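You operate a simulated robot arm through the tools that you are given. There is no shell and no other tool. Be economical: measure what you need, move in short steps, check, and stop when the job is done.

Carry out the task below with a simulated two-armed robot. There is one attempt and no reset: what you move stays moved.

TASK
Crimp the blue lead's sleeve and stand it in the crimped rack's free well.
Fine: size slider on the sleeve's colour, one stroke. Set down upright: what you pick out.

It is judged by the outcome, as a careful person would: the job done as asked, and still so three seconds after it is handed in. It fails if anything else is knocked over, pushed out of place, dropped, spilled or broken.

THE ROBOT
Two 7-joint arms with two-finger grippers on one trunk, on a base that drives. Base frame: it is fixed to the floor where the robot stands at the start and does not move with it; the origin is under the middle of the robot, x ahead of it, y to its left, z up; the surface under the hand at the start is at about z = 760. Lengths are in mm, angles in degrees, forces in N, time in s.
The left shoulder is at the start at [110, 175, 994], the right one opposite. With the tool pointing down near the work surface each hand reaches from about 320 to 920 mm from the robot's upright axis, wherever it stands, measured 20 degrees to its own side. Places, roughly: first well of the crimped rack [800, -200, 800]; nest of the crimper [600, -200, 800]. Payload 2.94 kg a hand.
Tool frame (each hand has its own): the origin (TCP) lies between the finger pads and is the grasp point; the fingertips stand 30 mm ahead of it; z points along the fingers, y is the line along which they close. The gripper opens to 138 mm. The gripper's body begins 109 mm behind the TCP.
Orientation is that of the tool frame in the base frame, as a unit quaternion [x, y, z, w]. With the fingers straight down and closing along the base's y, the tool's x points along the base's -x, its y along +y and its z along -z.

THE INTERFACE
- The arms move only by the tool nudge_tool. It takes "left_moves", "right_moves" or both (then of equal length, played together; a hand with none holds still); each is a list of rows, each an object (a shift or turn left out is 0, a gripper value left out holds the last) with "delta_rot": the turn, a rotation vector about the tool's x, y, z in degrees, a list of three; "xyz": the shift along the tool's x, y, z in mm, a list of three; "gripper": the opening, from 0 (shut) to 1 (fully open). In form: [{"delta_rot": [rx, ry, rz], "xyz": [tx, ty, tz], "gripper": gripper}, ...]. A call has 1 to 12 rows; each row is the pose to reach, as a shift and turn from the pose commanded when the call began, along the tool's axes at that moment. Rows are played at 5 a second. More than 50 mm and 8.6 degrees between two rows, or a gripper value outside its range, and nothing of the call is played. Where a pose cannot be reached the arm comes as near as it can. A force on the tool above 40 N (or 10 N above the force at the start of the call, whichever is more), or a blocked arm, ends the call early, and 0.2 s more pass. Each finger halts on what it meets, pressing with about 29 N; the grip force reading is that of the motor and also rises with nothing between the fingers. The clock runs only during rows and for 0.2 s after the last one: add rows that repeat a pose to give the fingers time. The reply holds the time, the measured pose of the TCP, the force on the tool along the base axes, the opening and the grip force, in the units named above and with some noise, with the torque about the TCP (base axes, N m) and any sound that the robot's microphone picked up.
- Cameras (640 x 400 px; columns grow to the right, rows downward): "scene" is now at [244.2, -28.3, 1454]; the picture's right is [-0.37, -0.93, 0.00], its down [-0.76, 0.30, -0.58] and it looks along [0.54, -0.22, -0.81] (base axes); focal length 267 px, centre (320, 200). "left" rides on the left gripper at [71, -19, -146] in its tool frame; the picture's right is [0.26, 0.97, 0.00], its down [-0.85, 0.23, -0.48] and it looks along [-0.46, 0.12, 0.88] (tool axes); focal length 280 px, centre (320, 200). "right" rides on the right gripper at [71, 19, -146] in its tool frame; the picture's right is [-0.26, 0.96, 0.00], its down [-0.85, -0.23, -0.48] and it looks along [-0.46, -0.12, 0.88] (tool axes); focal length 280 px, centre (320, 200). There is no depth. A picture from a camera that has moved, and an enlarged one, comes with that camera's place and axes in the base frame and with its lens.
- get_image(camera): a new picture of that camera. No time passes.
- move_column(by): slides the trunk up (or, below 0, down) by that many mm; the arms and the scene camera ride with it, the base frame stays. It gives what a move gives, with no picture.
- steer(legs): drives the robot by 1 to 6 legs, each [ahead, turn to the left] in mm and degrees, along the robot's own axes; the way and the turn of a leg run together, so that a leg with both is an arc; at most 1500 mm and 180 degrees a leg. The arms and the cameras ride along, it lands a little off, and it stops where it bumps. It gives what a move gives.
- aim_head(pan, tilt): turns the head with the scene camera to pan (to the left, within 120 degrees either way) and tilt (down, from -29 to 69), counted from straight ahead of the robot. It gives what a move gives.
- close_up(camera, box): a new picture of the part [left, top, right, bottom] of that camera's present view, enlarged. No time passes.
- finish_job(): hands the job in; it is judged then, once.

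Go step by step. Nothing tells you exact positions but the pictures and the camera data: compare them with the known pose of the tool, close in by small moves and look again before you grip or let go. The budget is 120 turns and 92 pictures, counting those below and the enlarged ones. Unless the task says otherwise, let go and move clear before handing in, and close with one line.

The tools are called as name(argument=value, ...) on one line, values as JSON. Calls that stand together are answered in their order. nudge_tool: Moves the arms, as the interface text tells. Its arguments: {"type":"object","properties":{"left_moves":{"type":"array"},"right_moves":{"type":"array"}},"required":[]} The other tools are called the same way: move_column (by) slides the trunk up or down; steer (legs) drives the base; aim_head (pan, tilt) turns the head that bears the scene camera; get_image (camera) takes a picture; close_up (camera, box) takes an enlarged picture of a part of a camera's view; finish_job () hands the job in.

At the start:

```text
time_s: 0.0
left_tcp_pos: [572.8, 91.9, 1161.5]
left_orientation: [-0.002, 1.0, 0.0, 0.0]
left_ft_force: [0.0, -0.1, 0.6]
left_torque: [-0.01, -0.01, 0.04]
left_finger_gap: 137.9
left_gripper_force: 0.0
right_tcp_pos: [398.5, -318.7, 1119.2]
right_orientation: [-0.001, 1.0, 0.001, -0.002]
right_ft_force: [0.9, 0.0, -0.2]
right_torque: [0.01, -0.01, -0.01]
right_finger_gap: 138.3
right_gripper_force: 0.1
trunk travel left (down, up): [-170.0, 564.0]
robot x, y, heading: [1.7, 0.5, 0.3]
head pan, tilt: [-21.9, 54.6]
```

scene: 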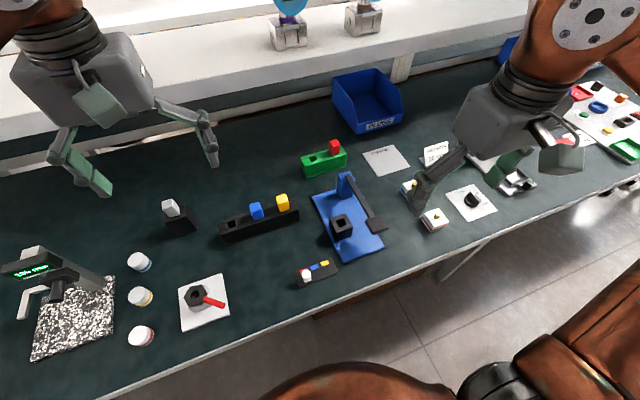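
right: 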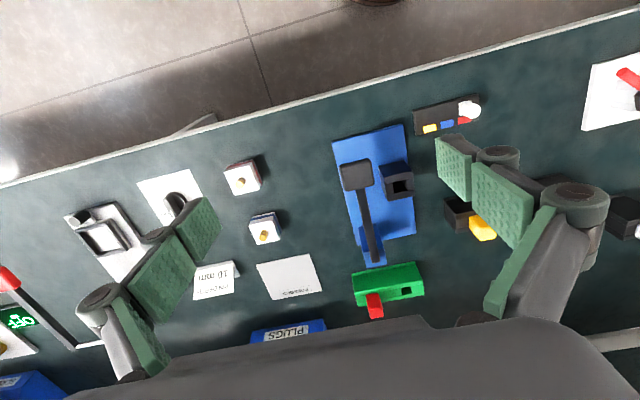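
left: 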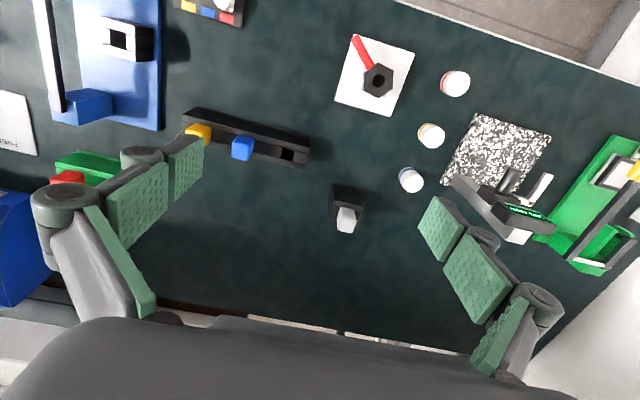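

I see a black rack with the blue and yellow leads, the blue crimper with a nest and lever, the size slider plate near the table's edge, and a green crimped rack holding red with one free well. I'll enlarge the views first.

close_up(camera="scene", box=[200, 120, 400, 300])

close_up(camera="right", box=[310, 80, 530, 330])

```text
2.22 times, centred on (300, 210) of scene
camera zoom: at [244.2, -28.3, 1454.0], right [-0.37, -0.93, 0.0], down [-0.76, 0.3, -0.58], along [0.54, -0.22, -0.81], focal length 593 px, centre (364, 178)
```

zoom: 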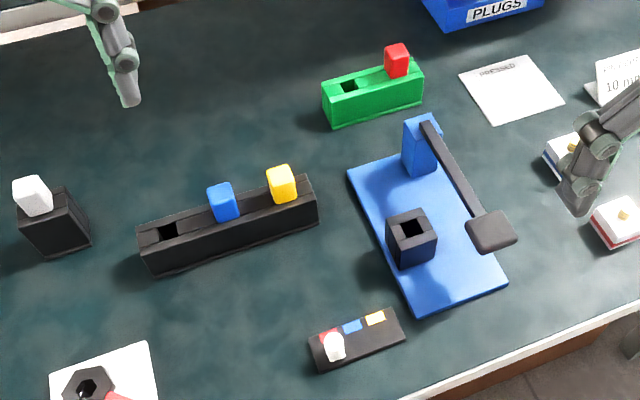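

```text
1.60 times, centred on (420, 205) of right
camera zoom: at [330.1, -299.7, 1265.7], right [0.26, 0.97, 0.0], down [0.85, -0.23, 0.47], along [0.46, -0.12, -0.88], focal length 449 px, centre (160, 192)
```

zoom: 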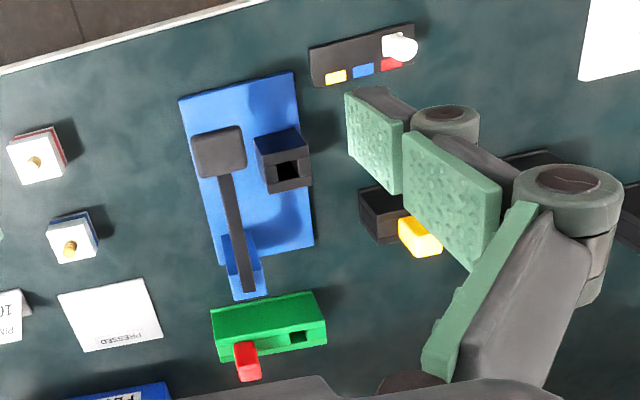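

The blue lead sits in the black rack's middle well at about (709, -19), the nest is near (576, -232), the slider knob near (480, -85) on red, and the free green well near (843, -243). I'll move the left arm aside and bring the right hand's camera over the rack.

nudge_tool(left_moves=[{"xyz": [0, 25, 0]}, {"xyz": [0, 50, 0]}, {"xyz": [0, 75, 0]}, {"xyz": [0, 100, 0]}, {"xyz": [0, 125, 0]}, {"xyz": [0, 150, 0]}, {"xyz": [0, 175, 0]}, {"xyz": [0, 200, 0]}], right_moves=[{"xyz": [-30, 32, 15]}, {"xyz": [-60, 64, 30]}, {"xyz": [-90, 96, 45]}, {"xyz": [-120, 128, 60]}, {"xyz": [-150, 160, 75]}, {"xyz": [-180, 192, 90]}, {"xyz": [-210, 224, 105]}, {"xyz": [-240, 256, 119]}])

get_image(camera="right")

get_image(camera="scene")

```text
time_s: 1.8
left_tcp_pos: [572.5, 294.2, 1160.3]
left_orientation: [0.0, 1.0, -0.001, -0.001]
left_ft_force: [-0.7, 0.9, -0.4]
left_torque: [-0.09, 0.0, -0.01]
left_finger_gap: 137.7
left_gripper_force: 0.0
right_tcp_pos: [640.4, -60.8, 1000.4]
right_orientation: [-0.001, 1.0, -0.001, -0.001]
right_ft_force: [0.0, 0.2, 0.7]
right_torque: [-0.07, 0.02, -0.01]
right_finger_gap: 138.0
right_gripper_force: 0.0
trunk travel left (down, up): [-170.0, 564.0]
robot x, y, heading: [1.5, -0.9, -0.3]
head pan, tilt: [-21.9, 54.6]
```

```text
86 pictures are left
camera right: at [570.9, -40.5, 1146.3], right [0.26, 0.97, 0.0], down [0.85, -0.23, 0.48], along [0.46, -0.13, -0.88], focal length 280 px, centre (320, 200)
```

right: 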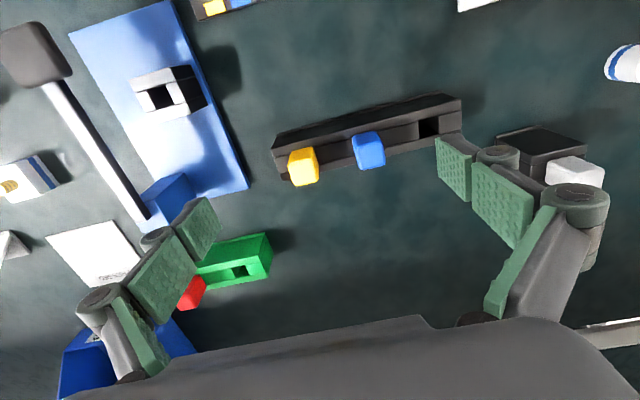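

```text
85 pictures are left
camera scene: at [245.4, -25.3, 1453.9], right [-0.37, -0.93, 0.0], down [-0.76, 0.3, -0.58], along [0.54, -0.22, -0.81], focal length 267 px, centre (320, 200)
```

scene: 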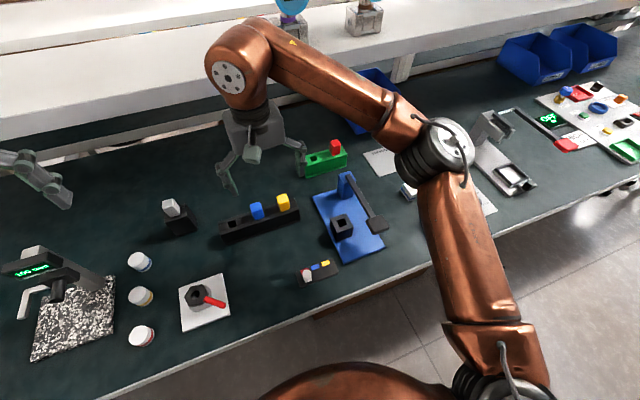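

The blue cap's top is about (689, -17, 850). I'll centre the hand over it at a safe height with a narrower opening and look again.

nudge_tool(right_moves=[{"xyz": [-17, 15, 20], "gripper": 0.45}, {"xyz": [-33, 30, 45], "gripper": 0.45}, {"xyz": [-49, 44, 70], "gripper": 0.45}, {"xyz": [-49, 44, 70], "gripper": 0.45}, {"xyz": [-49, 44, 70], "gripper": 0.45}])

get_image(camera="right")

close_up(camera="scene", box=[200, 120, 400, 300])

```text
time_s: 3.0
left_tcp_pos: [571.5, 293.5, 1161.5]
left_orientation: [-0.001, 1.0, 0.0, 0.0]
left_ft_force: [0.3, -0.4, 0.0]
left_torque: [-0.02, 0.02, -0.01]
left_finger_gap: 138.0
left_gripper_force: 0.1
right_tcp_pos: [688.1, -17.5, 931.5]
right_orientation: [-0.001, 1.0, 0.0, -0.001]
right_ft_force: [0.9, 0.0, 0.2]
right_torque: [0.0, 0.02, -0.01]
right_finger_gap: 62.1
right_gripper_force: 0.0
trunk travel left (down, up): [-170.0, 564.0]
robot x, y, heading: [0.8, 1.8, 0.0]
head pan, tilt: [-21.9, 54.6]
```

```text
84 pictures are left
camera right: at [619.1, 1.5, 1076.6], right [0.26, 0.97, 0.0], down [0.85, -0.23, 0.47], along [0.46, -0.12, -0.88], focal length 280 px, centre (320, 200)
```

right: 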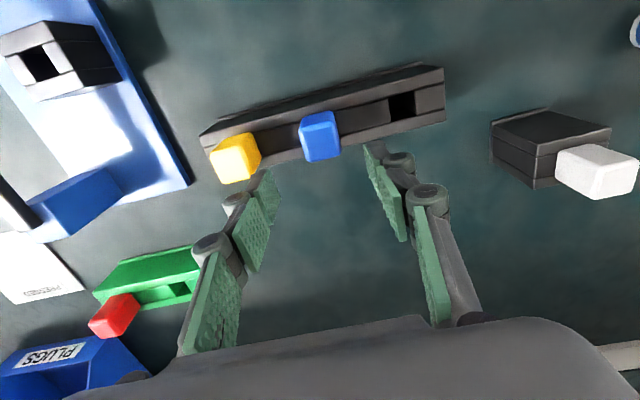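

```text
2.22 times, centred on (300, 210) of scene
camera zoom: at [244.6, -27.3, 1454.0], right [-0.37, -0.93, 0.0], down [-0.76, 0.3, -0.58], along [0.54, -0.22, -0.81], focal length 593 px, centre (364, 178)
```

zoom: 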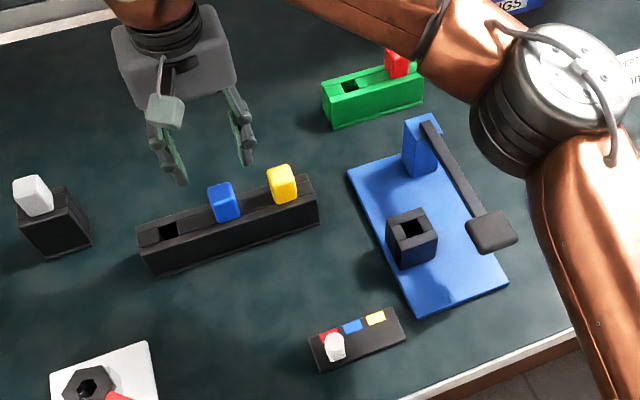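

close_up(camera="right", box=[190, 60, 450, 220])

```text
2.46 times, centred on (320, 140) of right
camera zoom: at [619.1, 1.5, 1076.6], right [0.26, 0.97, 0.0], down [0.85, -0.23, 0.47], along [0.46, -0.12, -0.88], focal length 690 px, centre (320, 348)
```

zoom: 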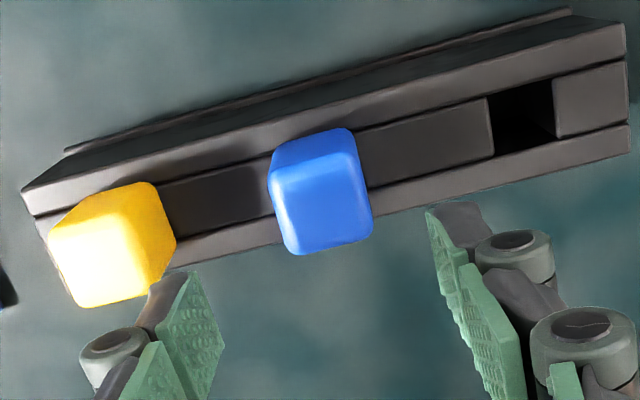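

The blue cap is about 30 mm wide, square with the axes, centred near (687, -16), with the rack's top near 805. I'll descend around it and look before gripping.

nudge_tool(right_moves=[{"xyz": [1, 1.5, 30]}, {"xyz": [1, 1.5, 60]}, {"xyz": [1, 1.5, 86]}, {"xyz": [1, 1.5, 86]}])

get_image(camera="right")

close_up(camera="scene", box=[220, 160, 320, 250])

```text
time_s: 4.0
left_tcp_pos: [570.5, 290.4, 1163.0]
left_orientation: [-0.001, 1.0, 0.0, 0.001]
left_ft_force: [0.1, 0.0, -0.5]
left_torque: [0.01, -0.01, 0.02]
left_finger_gap: 138.0
left_gripper_force: 0.0
right_tcp_pos: [686.8, -16.6, 848.8]
right_orientation: [0.0, 1.0, 0.002, 0.002]
right_ft_force: [5.3, -3.9, 30.7]
right_torque: [-0.41, 0.13, 0.23]
right_finger_gap: 61.7
right_gripper_force: 9.0
trunk travel left (down, up): [-170.0, 564.0]
robot x, y, heading: [3.0, 0.7, 0.2]
head pan, tilt: [-21.9, 54.6]
```

```text
81 pictures are left
camera right: at [616.4, 2.4, 994.3], right [0.26, 0.96, 0.0], down [0.85, -0.23, 0.48], along [0.46, -0.12, -0.88], focal length 280 px, centre (320, 200)
```

right: 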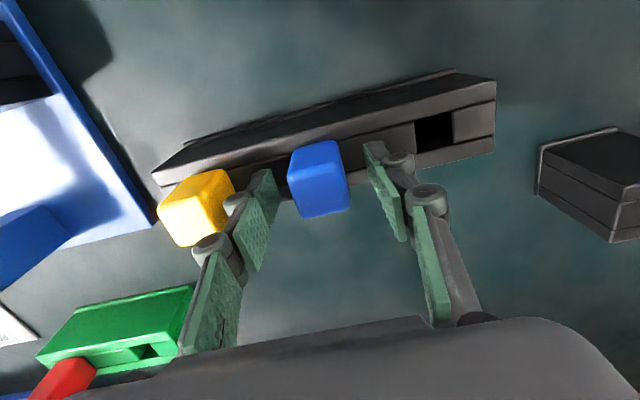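

```text
4.44 times, centred on (270, 205) of scene
camera zoom: at [242.0, -27.9, 1455.0], right [-0.37, -0.93, 0.0], down [-0.76, 0.3, -0.58], along [0.54, -0.22, -0.81], focal length 1186 px, centre (542, 178)
```

zoom: 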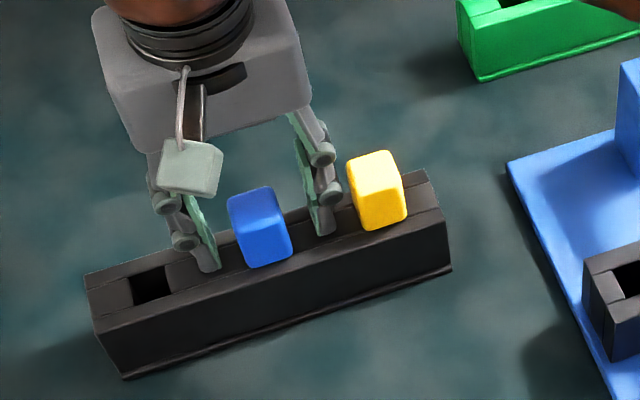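

The fingertips touch the rack's top at about 818, so I'll lift slightly, shift about 6 mm towards the robot to centre on the cap, and grip.

nudge_tool(right_moves=[{"xyz": [0, 0, -8]}, {"xyz": [6, 1, -8]}, {"xyz": [6, 1, -8], "gripper": 0.1}, {"xyz": [6, 1, -8], "gripper": 0.1}, {"xyz": [6, 1, -8], "gripper": 0.1}, {"xyz": [6, 1, -8], "gripper": 0.1}])

get_image(camera="right")

close_up(camera="scene", box=[220, 160, 320, 250])

```text
time_s: 5.4
left_tcp_pos: [570.5, 291.3, 1162.3]
left_orientation: [-0.001, 1.0, 0.0, 0.001]
left_ft_force: [-0.3, -0.4, -0.2]
left_torque: [0.0, 0.0, -0.01]
left_finger_gap: 138.1
left_gripper_force: 0.1
right_tcp_pos: [680.8, -14.5, 852.4]
right_orientation: [-0.001, 1.0, 0.001, -0.001]
right_ft_force: [-1.1, -0.2, -0.2]
right_torque: [0.01, 0.0, 0.03]
right_finger_gap: 29.0
right_gripper_force: 29.4
trunk travel left (down, up): [-170.0, 564.0]
robot x, y, heading: [2.3, -0.3, -0.2]
head pan, tilt: [-21.9, 54.6]
```

```text
79 pictures are left
camera right: at [612.0, 3.9, 997.9], right [0.26, 0.97, 0.0], down [0.85, -0.23, 0.47], along [0.46, -0.12, -0.88], focal length 280 px, centre (320, 200)
```

right: 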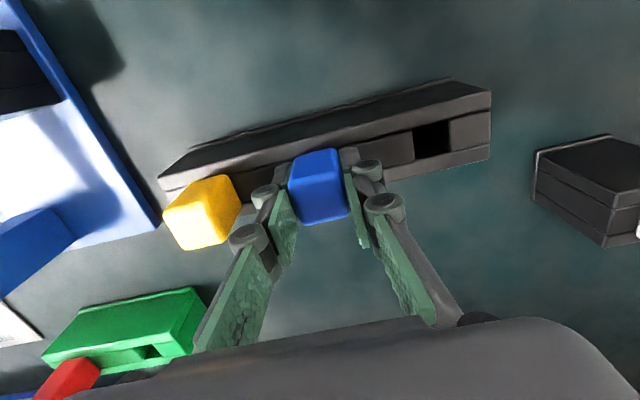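

```text
4.44 times, centred on (270, 205) of scene
camera zoom: at [244.5, -27.6, 1454.0], right [-0.37, -0.93, 0.0], down [-0.76, 0.3, -0.58], along [0.54, -0.22, -0.81], focal length 1186 px, centre (542, 178)
```

zoom: 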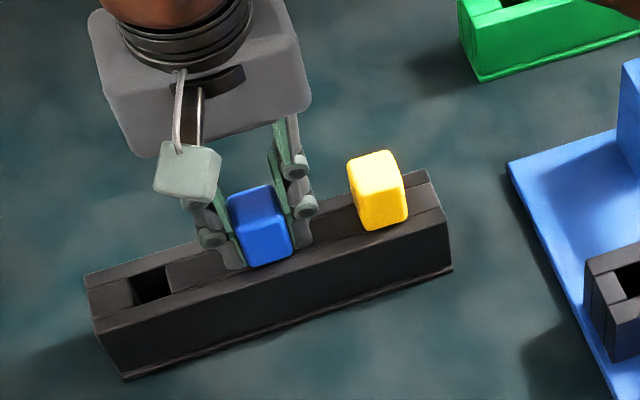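

The blue lead is gripped (29 mm wide). I'll lift it straight up well clear and look at it.

nudge_tool(right_moves=[{"xyz": [0, 0, -20]}, {"xyz": [0, 0, -50]}, {"xyz": [0, 0, -80]}, {"xyz": [0, 0, -110]}, {"xyz": [0, 0, -110]}])

get_image(camera="right")

close_up(camera="scene", box=[220, 100, 380, 250])

```text
time_s: 6.6
left_tcp_pos: [573.1, 291.9, 1161.4]
left_orientation: [-0.002, 1.0, 0.0, -0.001]
left_ft_force: [0.3, 0.0, -0.8]
left_torque: [-0.01, 0.03, 0.02]
left_finger_gap: 138.1
left_gripper_force: 0.0
right_tcp_pos: [681.4, -16.5, 961.4]
right_orientation: [-0.001, 1.0, 0.0, -0.001]
right_ft_force: [0.3, 0.2, 0.5]
right_torque: [-0.01, 0.01, 0.0]
right_finger_gap: 28.7
right_gripper_force: 28.8
trunk travel left (down, up): [-170.0, 564.0]
robot x, y, heading: [-1.7, 1.2, 0.1]
head pan, tilt: [-21.9, 54.6]
```

```text
77 pictures are left
camera right: at [612.3, 2.9, 1108.0], right [0.26, 0.97, 0.0], down [0.85, -0.23, 0.47], along [0.46, -0.12, -0.88], focal length 280 px, centre (320, 200)
```

right: 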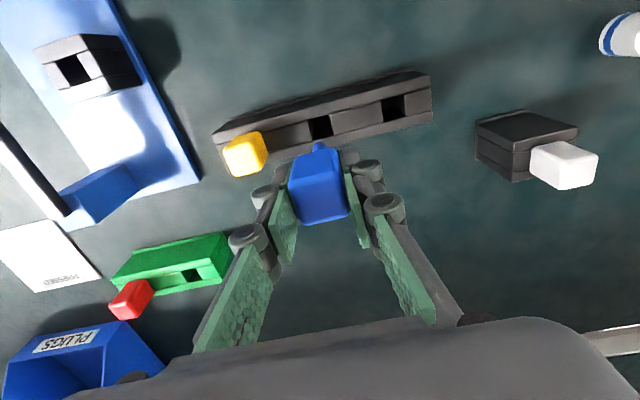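

```text
2.67 times, centred on (300, 175) of scene
camera zoom: at [245.1, -27.7, 1453.8], right [-0.37, -0.93, 0.0], down [-0.76, 0.3, -0.58], along [0.54, -0.22, -0.82], focal length 712 px, centre (373, 267)
```

zoom: 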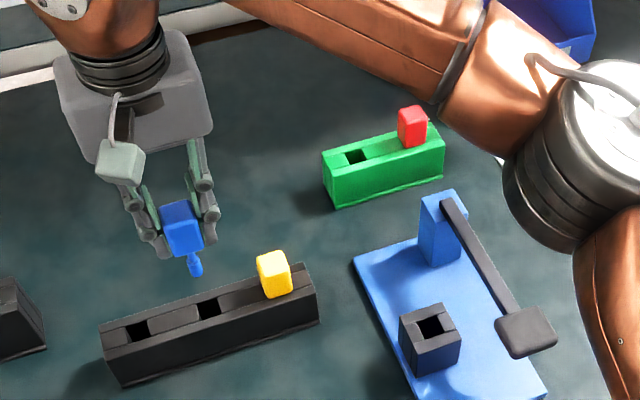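

The lead is a blue cap with a pin below, held upright. The vacated well appears at column 320, row 127 from this height, which calibrates my aim; next I move above the nest.

nudge_tool(right_moves=[{"xyz": [18, -36, 0]}, {"xyz": [37, -71, 0]}, {"xyz": [55, -107, 0]}, {"xyz": [74, -143, 0]}, {"xyz": [92, -178, 0]}, {"xyz": [111, -214, 0]}, {"xyz": [111, -214, 0]}])

get_image(camera="right")

close_up(camera="scene", box=[260, 130, 420, 280])

```text
time_s: 8.2
left_tcp_pos: [572.3, 293.4, 1160.9]
left_orientation: [-0.002, 1.0, 0.0, -0.001]
left_ft_force: [0.2, 0.0, 0.2]
left_torque: [-0.01, -0.02, 0.02]
left_finger_gap: 138.0
left_gripper_force: 0.0
right_tcp_pos: [569.9, -229.6, 962.5]
right_orientation: [0.0, 1.0, 0.0, 0.0]
right_ft_force: [0.0, -0.2, -0.8]
right_torque: [-0.03, 0.01, 0.0]
right_finger_gap: 29.0
right_gripper_force: 29.1
trunk travel left (down, up): [-170.0, 564.0]
robot x, y, heading: [-3.1, -0.2, -0.1]
head pan, tilt: [-21.9, 54.6]
```

```text
75 pictures are left
camera right: at [501.0, -210.5, 1108.7], right [0.26, 0.97, 0.0], down [0.85, -0.23, 0.47], along [0.46, -0.12, -0.88], focal length 280 px, centre (320, 200)
```

right: 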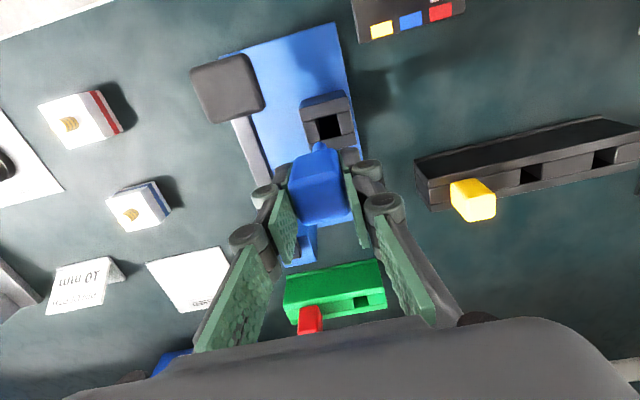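

```text
2.67 times, centred on (340, 205) of scene
camera zoom: at [244.8, -27.1, 1453.9], right [-0.37, -0.93, 0.0], down [-0.76, 0.3, -0.58], along [0.54, -0.22, -0.81], focal length 712 px, centre (267, 187)
```

zoom: 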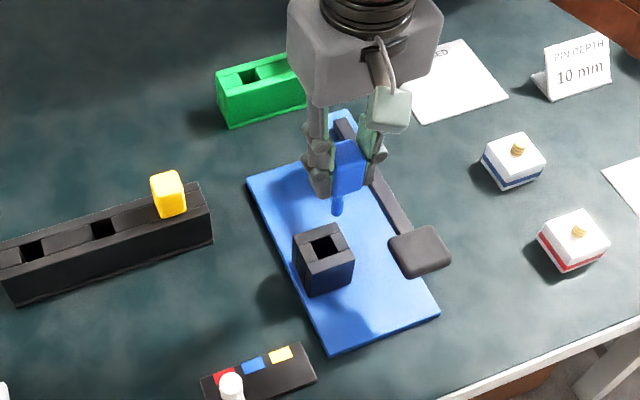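

The nest hole lies at about (575.5, -218.5). I'll shift over it and lower until the pin is just above the hole.

nudge_tool(right_moves=[{"xyz": [-5.6, 11, 0]}, {"xyz": [-5.6, 11, 25]}, {"xyz": [-5.6, 11, 50]}, {"xyz": [-5.6, 11, 72]}, {"xyz": [-5.6, 11, 72]}])

get_image(camera="right")

close_up(camera="scene", box=[290, 160, 390, 260])

```text
time_s: 9.4
left_tcp_pos: [569.9, 292.3, 1162.8]
left_orientation: [-0.001, 1.0, -0.001, 0.001]
left_ft_force: [-0.5, -0.2, 0.4]
left_torque: [0.01, 0.0, -0.04]
left_finger_gap: 137.9
left_gripper_force: 0.1
right_tcp_pos: [573.7, -216.8, 893.1]
right_orientation: [-0.001, 1.0, 0.0, 0.002]
right_ft_force: [-0.3, 1.9, 23.0]
right_torque: [0.08, -0.08, 0.0]
right_finger_gap: 28.3
right_gripper_force: 30.0
trunk travel left (down, up): [-170.0, 564.0]
robot x, y, heading: [-0.1, 2.4, 0.4]
head pan, tilt: [-21.9, 54.6]
```

```text
73 pictures are left
camera right: at [504.9, -199.0, 1038.7], right [0.26, 0.97, 0.0], down [0.85, -0.23, 0.48], along [0.46, -0.12, -0.88], focal length 280 px, centre (320, 200)
```

right: 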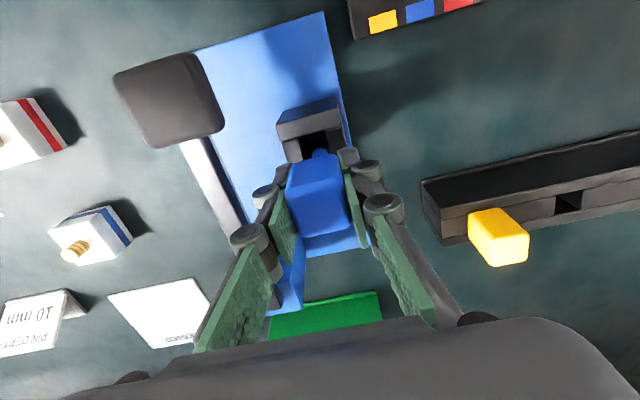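

```text
4.00 times, centred on (340, 210) of scene
camera zoom: at [241.9, -26.9, 1454.7], right [-0.37, -0.93, 0.0], down [-0.76, 0.3, -0.58], along [0.54, -0.22, -0.81], focal length 1067 px, centre (240, 160)
```

zoom: 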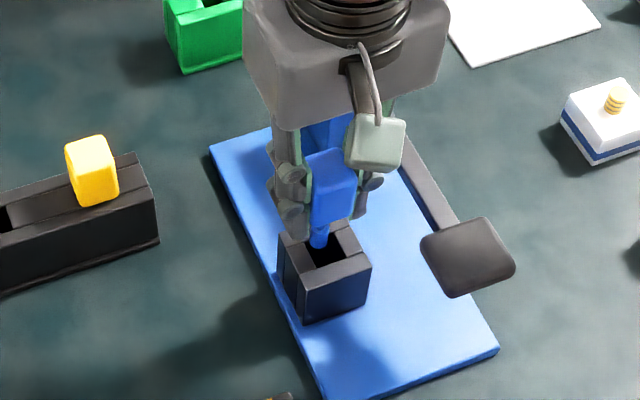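

The pin has met the nest's far rim, so the hole lies about 10 mm nearer the robot. I'll lift and shift back, then look again.

nudge_tool(right_moves=[{"xyz": [0, 0, -8]}, {"xyz": [0, 0, -16]}, {"xyz": [9, 0, -16]}, {"xyz": [9, 0, -16]}])

close_up(camera="right", box=[240, 70, 400, 230])

close_up(camera="scene", box=[300, 170, 380, 240])

```text
time_s: 10.4
left_tcp_pos: [571.9, 292.1, 1161.5]
left_orientation: [-0.001, 1.0, 0.0, 0.0]
left_ft_force: [-0.5, -1.5, -0.6]
left_torque: [0.0, 0.02, 0.0]
left_finger_gap: 138.0
left_gripper_force: 0.1
right_tcp_pos: [565.8, -219.5, 905.5]
right_orientation: [0.0, 1.0, 0.0, -0.001]
right_ft_force: [-1.3, 0.0, -0.2]
right_torque: [0.0, 0.0, 0.01]
right_finger_gap: 28.1
right_gripper_force: 29.4
trunk travel left (down, up): [-170.0, 564.0]
robot x, y, heading: [0.9, 1.4, -0.1]
head pan, tilt: [-21.9, 54.6]
```

```text
2.50 times, centred on (320, 150) of right
camera zoom: at [497.4, -199.7, 1052.5], right [0.26, 0.97, 0.0], down [0.85, -0.23, 0.47], along [0.46, -0.12, -0.88], focal length 701 px, centre (320, 325)
```

zoom: 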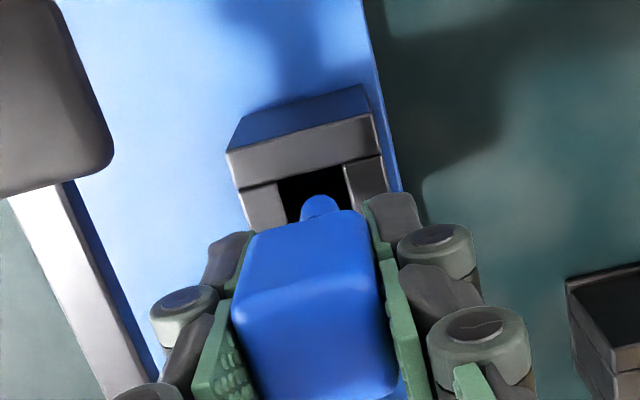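

```text
5.71 times, centred on (340, 205) of scene
camera zoom: at [244.4, -27.9, 1454.0], right [-0.37, -0.93, 0.0], down [-0.76, 0.3, -0.58], along [0.54, -0.22, -0.81], focal length 1525 px, centre (206, 171)
```

zoom: 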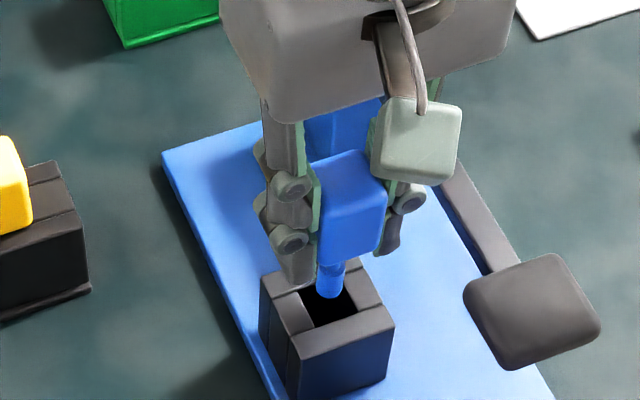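

The pin now lines up with the nest's hole. I'll lower it in slowly, watching the force.

nudge_tool(right_moves=[{"xyz": [0, 0, 8]}, {"xyz": [0, 0, 16]}, {"xyz": [0, 0, 22]}, {"xyz": [0, 0, 22]}])

close_up(camera="scene", box=[300, 170, 380, 240])

```text
time_s: 11.4
left_tcp_pos: [571.0, 291.0, 1161.3]
left_orientation: [0.0, 1.0, 0.0, 0.0]
left_ft_force: [0.3, -0.3, 0.4]
left_torque: [0.04, 0.04, 0.01]
left_finger_gap: 137.9
left_gripper_force: 0.1
right_tcp_pos: [567.7, -218.8, 884.9]
right_orientation: [-0.001, 1.0, 0.0, -0.001]
right_ft_force: [0.7, 0.2, -0.8]
right_torque: [-0.03, 0.0, 0.0]
right_finger_gap: 27.9
right_gripper_force: 28.4
trunk travel left (down, up): [-170.0, 564.0]
robot x, y, heading: [2.0, -1.4, 0.1]
head pan, tilt: [-21.9, 54.6]
```

```text
5.71 times, centred on (340, 205) of scene
camera zoom: at [244.3, -28.0, 1454.0], right [-0.37, -0.93, 0.0], down [-0.76, 0.3, -0.58], along [0.54, -0.22, -0.81], focal length 1525 px, centre (206, 171)
```

zoom: 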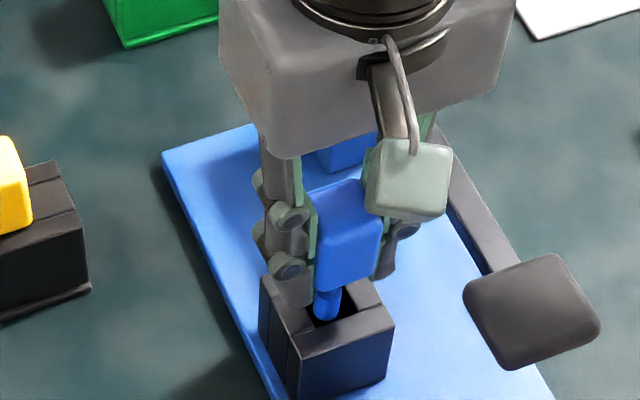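

The pin is entering the hole without contact. I'll keep lowering in small steps until the cap seats.

nudge_tool(right_moves=[{"xyz": [-1, 0, 7]}, {"xyz": [-1, 0, 13]}, {"xyz": [-1, 0, 18]}, {"xyz": [-1, 0, 22]}, {"xyz": [-1, 0, 25]}, {"xyz": [-1, 0, 25]}])

close_up(camera="scene", box=[300, 170, 380, 240])

get_image(camera="right")

```text
time_s: 12.8
left_tcp_pos: [571.5, 291.8, 1160.8]
left_orientation: [-0.001, 1.0, 0.0, 0.0]
left_ft_force: [0.4, -0.5, 0.3]
left_torque: [0.01, -0.03, -0.01]
left_finger_gap: 138.2
left_gripper_force: 0.1
right_tcp_pos: [568.3, -217.9, 858.2]
right_orientation: [-0.001, 1.0, 0.0, -0.001]
right_ft_force: [-0.5, 0.4, -1.4]
right_torque: [0.01, -0.03, 0.0]
right_finger_gap: 27.7
right_gripper_force: 29.0
trunk travel left (down, up): [-170.0, 564.0]
robot x, y, heading: [1.2, -4.2, -0.0]
head pan, tilt: [-21.9, 54.6]
```

```text
5.71 times, centred on (340, 205) of scene
camera zoom: at [244.3, -28.0, 1454.0], right [-0.37, -0.93, 0.0], down [-0.76, 0.3, -0.58], along [0.54, -0.22, -0.81], focal length 1525 px, centre (206, 171)
```

zoom: 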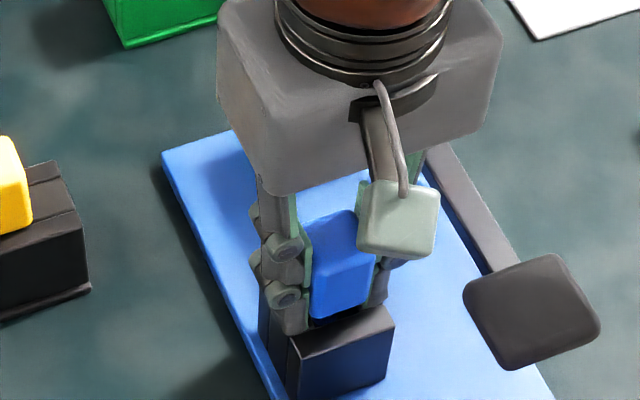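

```text
67 pictures are left
camera right: at [498.6, -199.6, 1005.3], right [0.26, 0.97, 0.0], down [0.85, -0.23, 0.47], along [0.46, -0.12, -0.88], focal length 280 px, centre (320, 200)
```

right: 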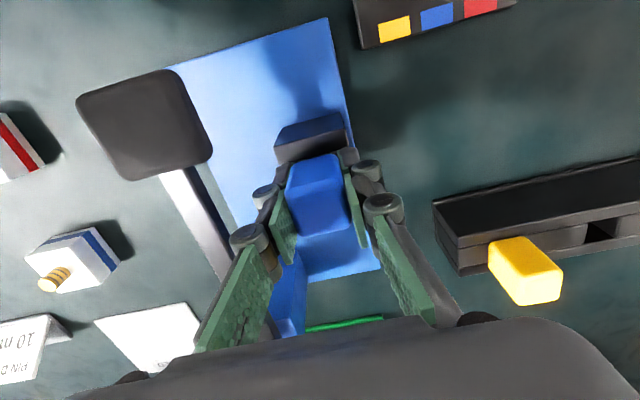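

The cap is just above the nest's top. I'll go on by 2–3 mm steps until I feel it seat.

nudge_tool(right_moves=[{"xyz": [0, 0, 3]}, {"xyz": [0, 0, 6]}, {"xyz": [0, 0, 8]}, {"xyz": [0, 0, 8]}])

close_up(camera="scene", box=[300, 170, 380, 240])

```text
time_s: 13.8
left_tcp_pos: [569.8, 291.6, 1163.3]
left_orientation: [-0.001, 1.0, 0.0, 0.001]
left_ft_force: [-1.0, -0.3, -0.5]
left_torque: [-0.02, -0.02, 0.02]
left_finger_gap: 138.3
left_gripper_force: 0.1
right_tcp_pos: [567.5, -219.2, 855.4]
right_orientation: [0.0, 1.0, 0.0, 0.003]
right_ft_force: [6.7, -5.6, 31.0]
right_torque: [-0.39, 0.1, 0.15]
right_finger_gap: 28.3
right_gripper_force: 29.0
trunk travel left (down, up): [-170.0, 564.0]
robot x, y, heading: [3.1, -0.7, 0.1]
head pan, tilt: [-21.9, 54.6]
```

```text
5.71 times, centred on (340, 205) of scene
camera zoom: at [242.3, -27.7, 1454.8], right [-0.37, -0.93, 0.0], down [-0.76, 0.3, -0.58], along [0.54, -0.22, -0.81], focal length 1525 px, centre (206, 171)
```

zoom: 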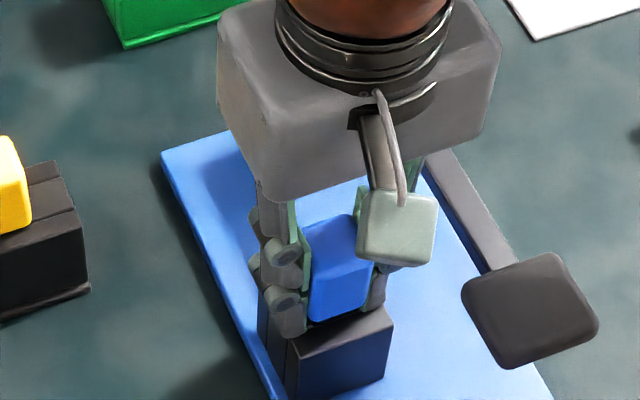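

Contact is felt at about 855 with the cap at the nest's top. I'll ease up a little and open slightly to let the lead settle.

nudge_tool(right_moves=[{"xyz": [0, 0, -5]}, {"xyz": [0, 0, -5]}, {"xyz": [0, 0, -5], "gripper": 0.3}, {"xyz": [0, 0, -5], "gripper": 0.4}, {"xyz": [0, 0, -5], "gripper": 0.4}, {"xyz": [0, 0, -5], "gripper": 0.4}])

close_up(camera="scene", box=[300, 170, 380, 240])

get_image(camera="right")

```text
time_s: 15.2
left_tcp_pos: [571.6, 291.4, 1161.3]
left_orientation: [-0.001, 1.0, 0.0, 0.0]
left_ft_force: [0.4, 0.1, 1.5]
left_torque: [-0.01, 0.02, 0.02]
left_finger_gap: 138.4
left_gripper_force: 0.1
right_tcp_pos: [568.6, -219.1, 857.1]
right_orientation: [-0.001, 1.0, 0.0, 0.0]
right_ft_force: [-0.3, -0.4, 0.1]
right_torque: [0.01, 0.0, -0.01]
right_finger_gap: 55.2
right_gripper_force: 0.0
trunk travel left (down, up): [-170.0, 564.0]
robot x, y, heading: [0.9, -0.3, -0.1]
head pan, tilt: [-21.9, 54.6]
```

```text
5.71 times, centred on (340, 205) of scene
camera zoom: at [244.3, -28.0, 1454.0], right [-0.37, -0.93, 0.0], down [-0.76, 0.3, -0.58], along [0.54, -0.22, -0.81], focal length 1525 px, centre (206, 171)
```

zoom: 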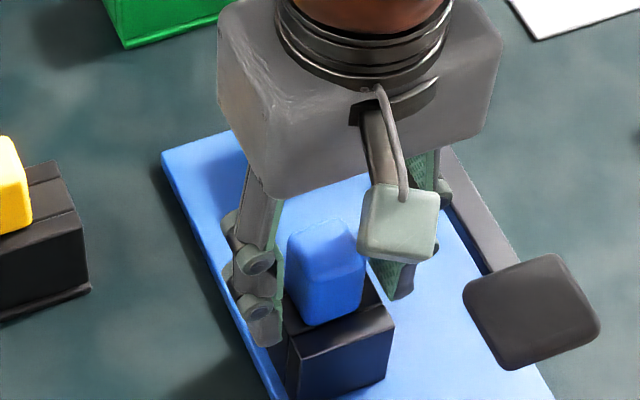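

```text
64 pictures are left
camera right: at [498.6, -199.9, 1002.9], right [0.26, 0.97, 0.0], down [0.85, -0.23, 0.47], along [0.46, -0.12, -0.88], focal length 280 px, centre (320, 200)
```

right: 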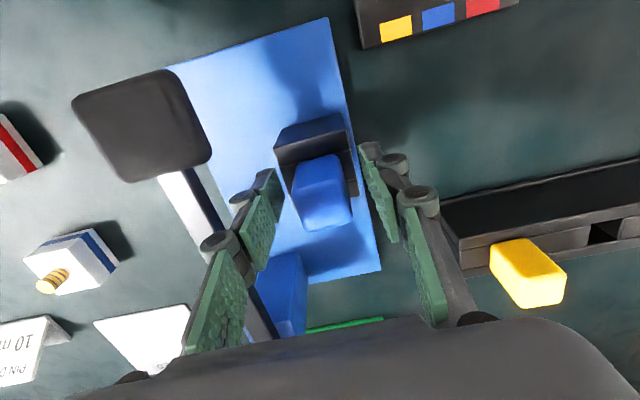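

The lead stands in the nest. I'll rise straight up and check it, then look at the slider.

nudge_tool(right_moves=[{"xyz": [0, 0, -30]}, {"xyz": [0, 0, -70]}, {"xyz": [20, 30, -110]}, {"xyz": [50, 60, -130]}, {"xyz": [80, 95, -130]}, {"xyz": [110, 125, -130]}, {"xyz": [110, 125, -130]}])

get_image(camera="right")

close_up(camera="scene", box=[280, 150, 400, 290])

```text
refused: row 3 steps farther than a row can; nothing moved
```

```text
63 pictures are left
camera right: at [498.6, -199.9, 1002.9], right [0.26, 0.97, 0.0], down [0.85, -0.23, 0.47], along [0.46, -0.12, -0.88], focal length 280 px, centre (320, 200)
```

right: 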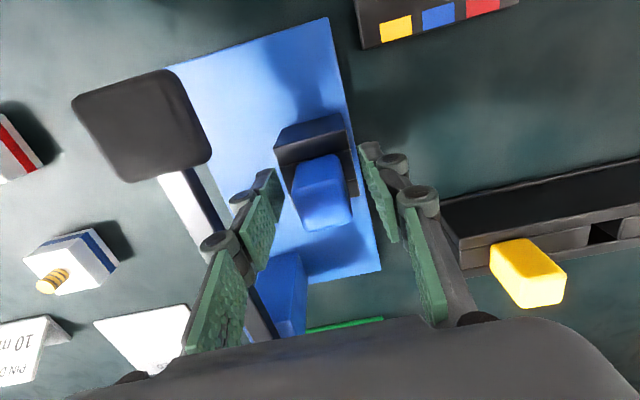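

```text
2.86 times, centred on (340, 220) of scene
camera zoom: at [244.3, -28.0, 1454.0], right [-0.37, -0.93, 0.0], down [-0.76, 0.3, -0.58], along [0.54, -0.22, -0.81], focal length 762 px, centre (263, 143)
```

zoom: 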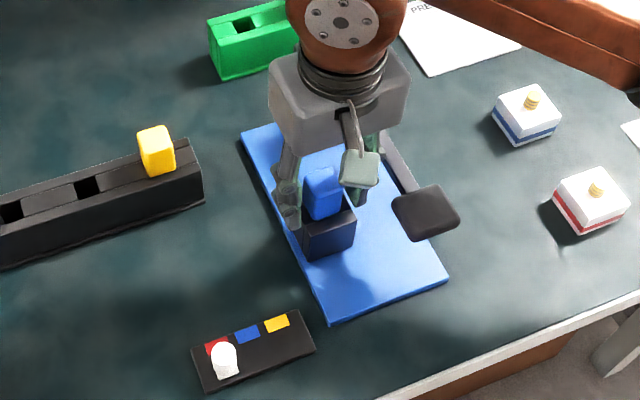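

A step was too long, so nothing moved. I'll repeat it with smaller steps.

nudge_tool(right_moves=[{"xyz": [0, 0, -30]}, {"xyz": [0, 0, -65]}, {"xyz": [0, 0, -100]}, {"xyz": [20, 30, -100]}, {"xyz": [45, 65, -100]}, {"xyz": [70, 100, -100]}, {"xyz": [88, 135, -100]}, {"xyz": [88, 135, -100]}])

get_image(camera="right")

close_up(camera="scene", box=[280, 150, 400, 290])

```text
time_s: 17.0
left_tcp_pos: [571.7, 290.3, 1162.4]
left_orientation: [-0.001, 1.0, 0.001, 0.001]
left_ft_force: [0.7, 0.2, 0.0]
left_torque: [0.05, 0.0, 0.02]
left_finger_gap: 138.0
left_gripper_force: 0.1
right_tcp_pos: [480.1, -81.7, 955.9]
right_orientation: [0.0, 1.0, -0.001, 0.0]
right_ft_force: [-0.2, -0.7, 0.1]
right_torque: [0.02, 0.01, -0.02]
right_finger_gap: 55.4
right_gripper_force: 0.2
trunk travel left (down, up): [-170.0, 564.0]
robot x, y, heading: [2.9, -1.9, -0.1]
head pan, tilt: [-21.9, 54.6]
```

```text
61 pictures are left
camera right: at [410.9, -63.5, 1101.7], right [0.26, 0.97, 0.0], down [0.85, -0.23, 0.47], along [0.46, -0.12, -0.88], focal length 280 px, centre (320, 200)
```

right: 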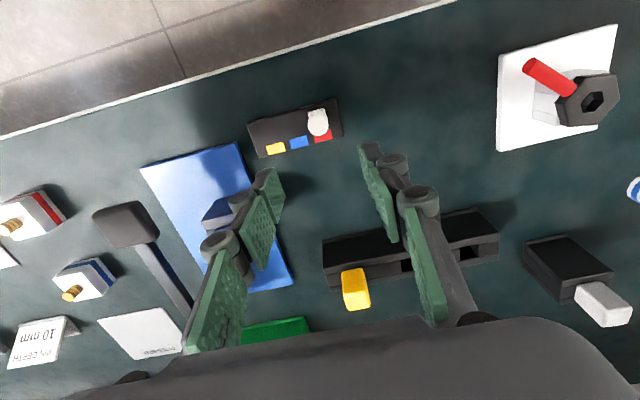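

```text
2.86 times, centred on (340, 220) of scene
camera zoom: at [244.2, -28.8, 1454.0], right [-0.37, -0.93, 0.0], down [-0.76, 0.3, -0.58], along [0.54, -0.22, -0.81], focal length 762 px, centre (263, 143)
```

zoom: 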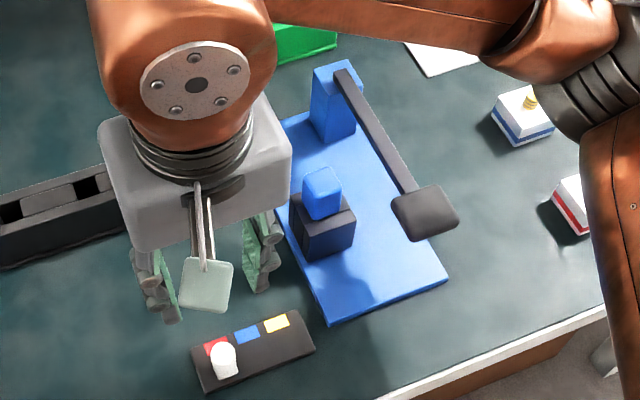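

close_up(camera="right", box=[235, 80, 355, 170])

close_up(camera="scene", box=[290, 250, 350, 295])

```text
4.44 times, centred on (295, 125) of right
camera zoom: at [410.9, -63.5, 1101.7], right [0.26, 0.97, 0.0], down [0.85, -0.23, 0.47], along [0.46, -0.12, -0.88], focal length 1246 px, centre (431, 533)
```

zoom: 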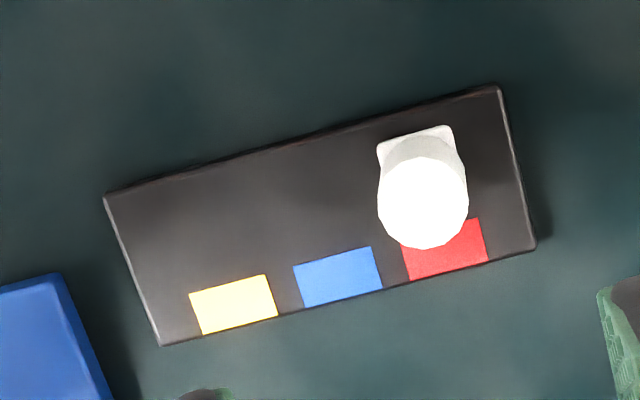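

```text
8.89 times, centred on (320, 272) of scene
camera zoom: at [244.2, -28.8, 1454.0], right [-0.37, -0.93, 0.0], down [-0.76, 0.3, -0.58], along [0.54, -0.22, -0.81], focal length 2372 px, centre (320, -444)
```

zoom: 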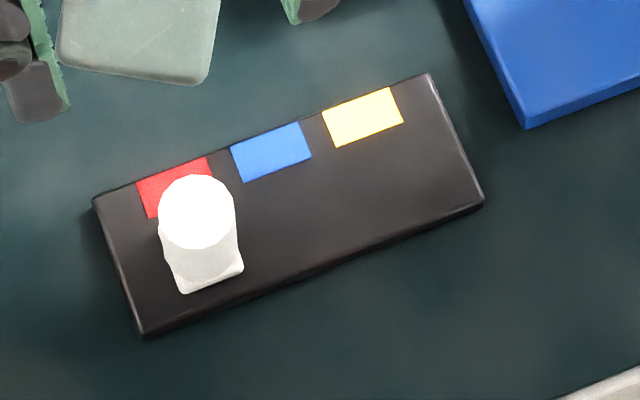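

The knob is near (478, -84) on red, and blue is 29 mm further to -y. I'll lower the open fingers around the knob.

nudge_tool(right_moves=[{"xyz": [2, -2, 40]}, {"xyz": [2, -2, 80]}, {"xyz": [2, -2, 110]}, {"xyz": [2, -2, 130]}, {"xyz": [2, -2, 138]}, {"xyz": [2, -2, 138]}])

get_image(camera="right")

close_up(camera="scene", box=[270, 230, 370, 300])

```text
time_s: 18.4
left_tcp_pos: [572.0, 291.3, 1161.4]
left_orientation: [0.0, 1.0, 0.0, 0.0]
left_ft_force: [-0.7, 0.3, 0.8]
left_torque: [0.02, 0.01, 0.0]
left_finger_gap: 138.1
left_gripper_force: 0.0
right_tcp_pos: [477.2, -84.2, 819.2]
right_orientation: [0.0, 1.0, 0.0, 0.0]
right_ft_force: [-0.2, 0.0, 0.2]
right_torque: [0.01, -0.02, 0.04]
right_finger_gap: 55.3
right_gripper_force: 0.0
trunk travel left (down, up): [-170.0, 564.0]
robot x, y, heading: [2.8, 3.3, 0.0]
head pan, tilt: [-21.9, 54.6]
```

```text
57 pictures are left
camera right: at [408.0, -66.1, 964.8], right [0.26, 0.97, 0.0], down [0.85, -0.23, 0.47], along [0.46, -0.12, -0.88], focal length 280 px, centre (320, 200)
```

right: 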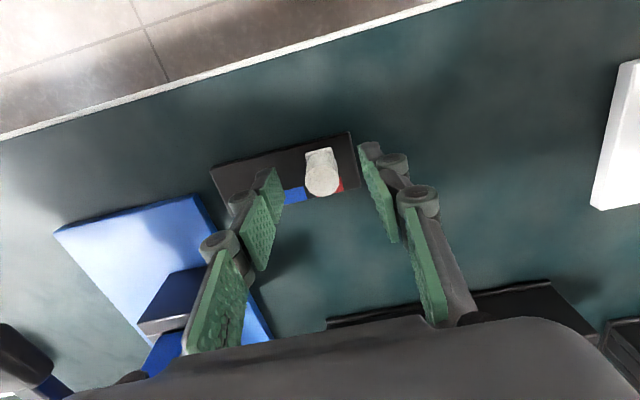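

```text
5.71 times, centred on (320, 265) of scene
camera zoom: at [244.2, -27.8, 1454.0], right [-0.37, -0.93, 0.0], down [-0.76, 0.3, -0.58], along [0.54, -0.22, -0.81], focal length 1525 px, centre (320, -171)
```

zoom: 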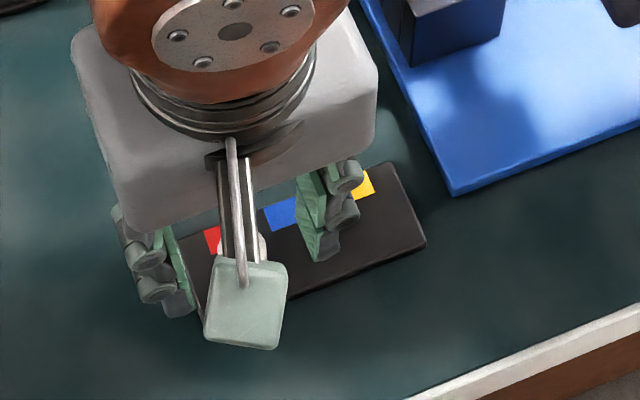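

The knob is centred between the fingers. I'll lower a few more millimetres and close on it.

nudge_tool(right_moves=[{"xyz": [0, 0, 3]}, {"xyz": [0, 0, 6]}, {"xyz": [0, 0, 6], "gripper": 0.05}, {"xyz": [0, 0, 6], "gripper": 0.05}, {"xyz": [0, 0, 6], "gripper": 0.05}, {"xyz": [0, 0, 6], "gripper": 0.05}])

get_image(camera="right")

```text
time_s: 19.8
left_tcp_pos: [570.9, 292.2, 1161.3]
left_orientation: [-0.002, 1.0, 0.0, 0.001]
left_ft_force: [0.2, -0.4, 0.1]
left_torque: [-0.01, -0.02, 0.04]
left_finger_gap: 138.0
left_gripper_force: 0.1
right_tcp_pos: [477.3, -85.6, 811.9]
right_orientation: [0.0, 1.0, 0.0, -0.002]
right_ft_force: [-0.1, 2.0, -1.6]
right_torque: [0.07, -0.23, -0.03]
right_finger_gap: 21.3
right_gripper_force: 45.3
trunk travel left (down, up): [-170.0, 564.0]
robot x, y, heading: [-1.8, -1.6, 0.2]
head pan, tilt: [-21.9, 54.6]
```

```text
55 pictures are left
camera right: at [408.0, -66.4, 958.7], right [0.26, 0.97, 0.0], down [0.85, -0.23, 0.47], along [0.46, -0.12, -0.88], focal length 280 px, centre (320, 200)
```

right: 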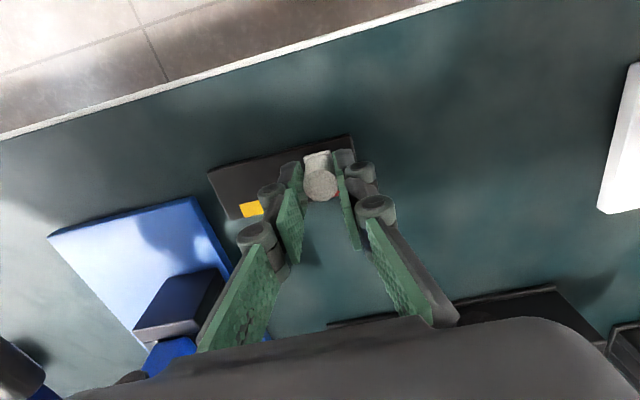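

The knob is held. I'll slide it 29 mm towards -y to the blue mark.

nudge_tool(right_moves=[{"xyz": [0, -6, 0]}, {"xyz": [0, -12, 0]}, {"xyz": [0, -18, 0]}, {"xyz": [0, -24, 0]}, {"xyz": [0, -29, 0]}, {"xyz": [0, -29, 0]}, {"xyz": [0, -29, 0]}])

close_up(camera="right", box=[200, 120, 400, 240])

close_up(camera="scene", box=[270, 230, 370, 300])

```text
time_s: 21.4
left_tcp_pos: [570.6, 291.7, 1162.0]
left_orientation: [0.0, 1.0, 0.0, 0.001]
left_ft_force: [-0.8, -0.4, 0.8]
left_torque: [0.02, 0.04, -0.01]
left_finger_gap: 137.9
left_gripper_force: 0.1
right_tcp_pos: [477.0, -114.2, 813.0]
right_orientation: [-0.001, 1.0, 0.0, 0.0]
right_ft_force: [-0.6, 0.6, 0.9]
right_torque: [0.04, 0.26, 0.03]
right_finger_gap: 21.3
right_gripper_force: 45.4
trunk travel left (down, up): [-170.0, 564.0]
robot x, y, heading: [-1.5, 6.4, 0.3]
head pan, tilt: [-21.9, 54.6]
```

```text
3.20 times, centred on (300, 180) of right
camera zoom: at [407.8, -95.6, 958.7], right [0.26, 0.97, 0.0], down [0.85, -0.23, 0.48], along [0.46, -0.12, -0.88], focal length 897 px, centre (384, 264)
```

zoom: 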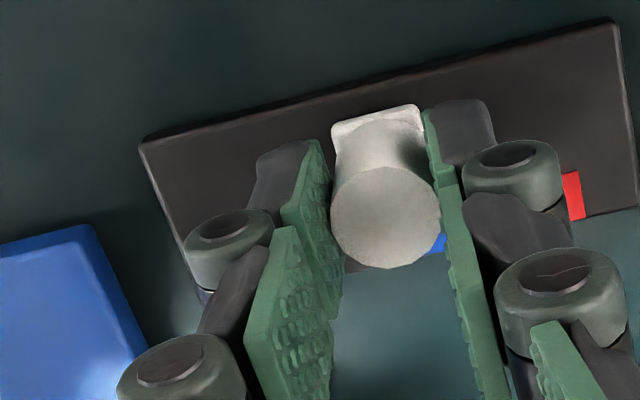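

```text
5.71 times, centred on (320, 265) of scene
camera zoom: at [244.2, -27.9, 1454.0], right [-0.37, -0.93, 0.0], down [-0.76, 0.3, -0.58], along [0.54, -0.22, -0.81], focal length 1525 px, centre (320, -171)
```

zoom: 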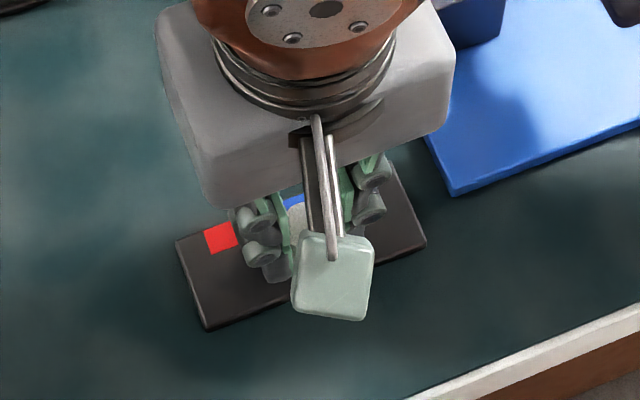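

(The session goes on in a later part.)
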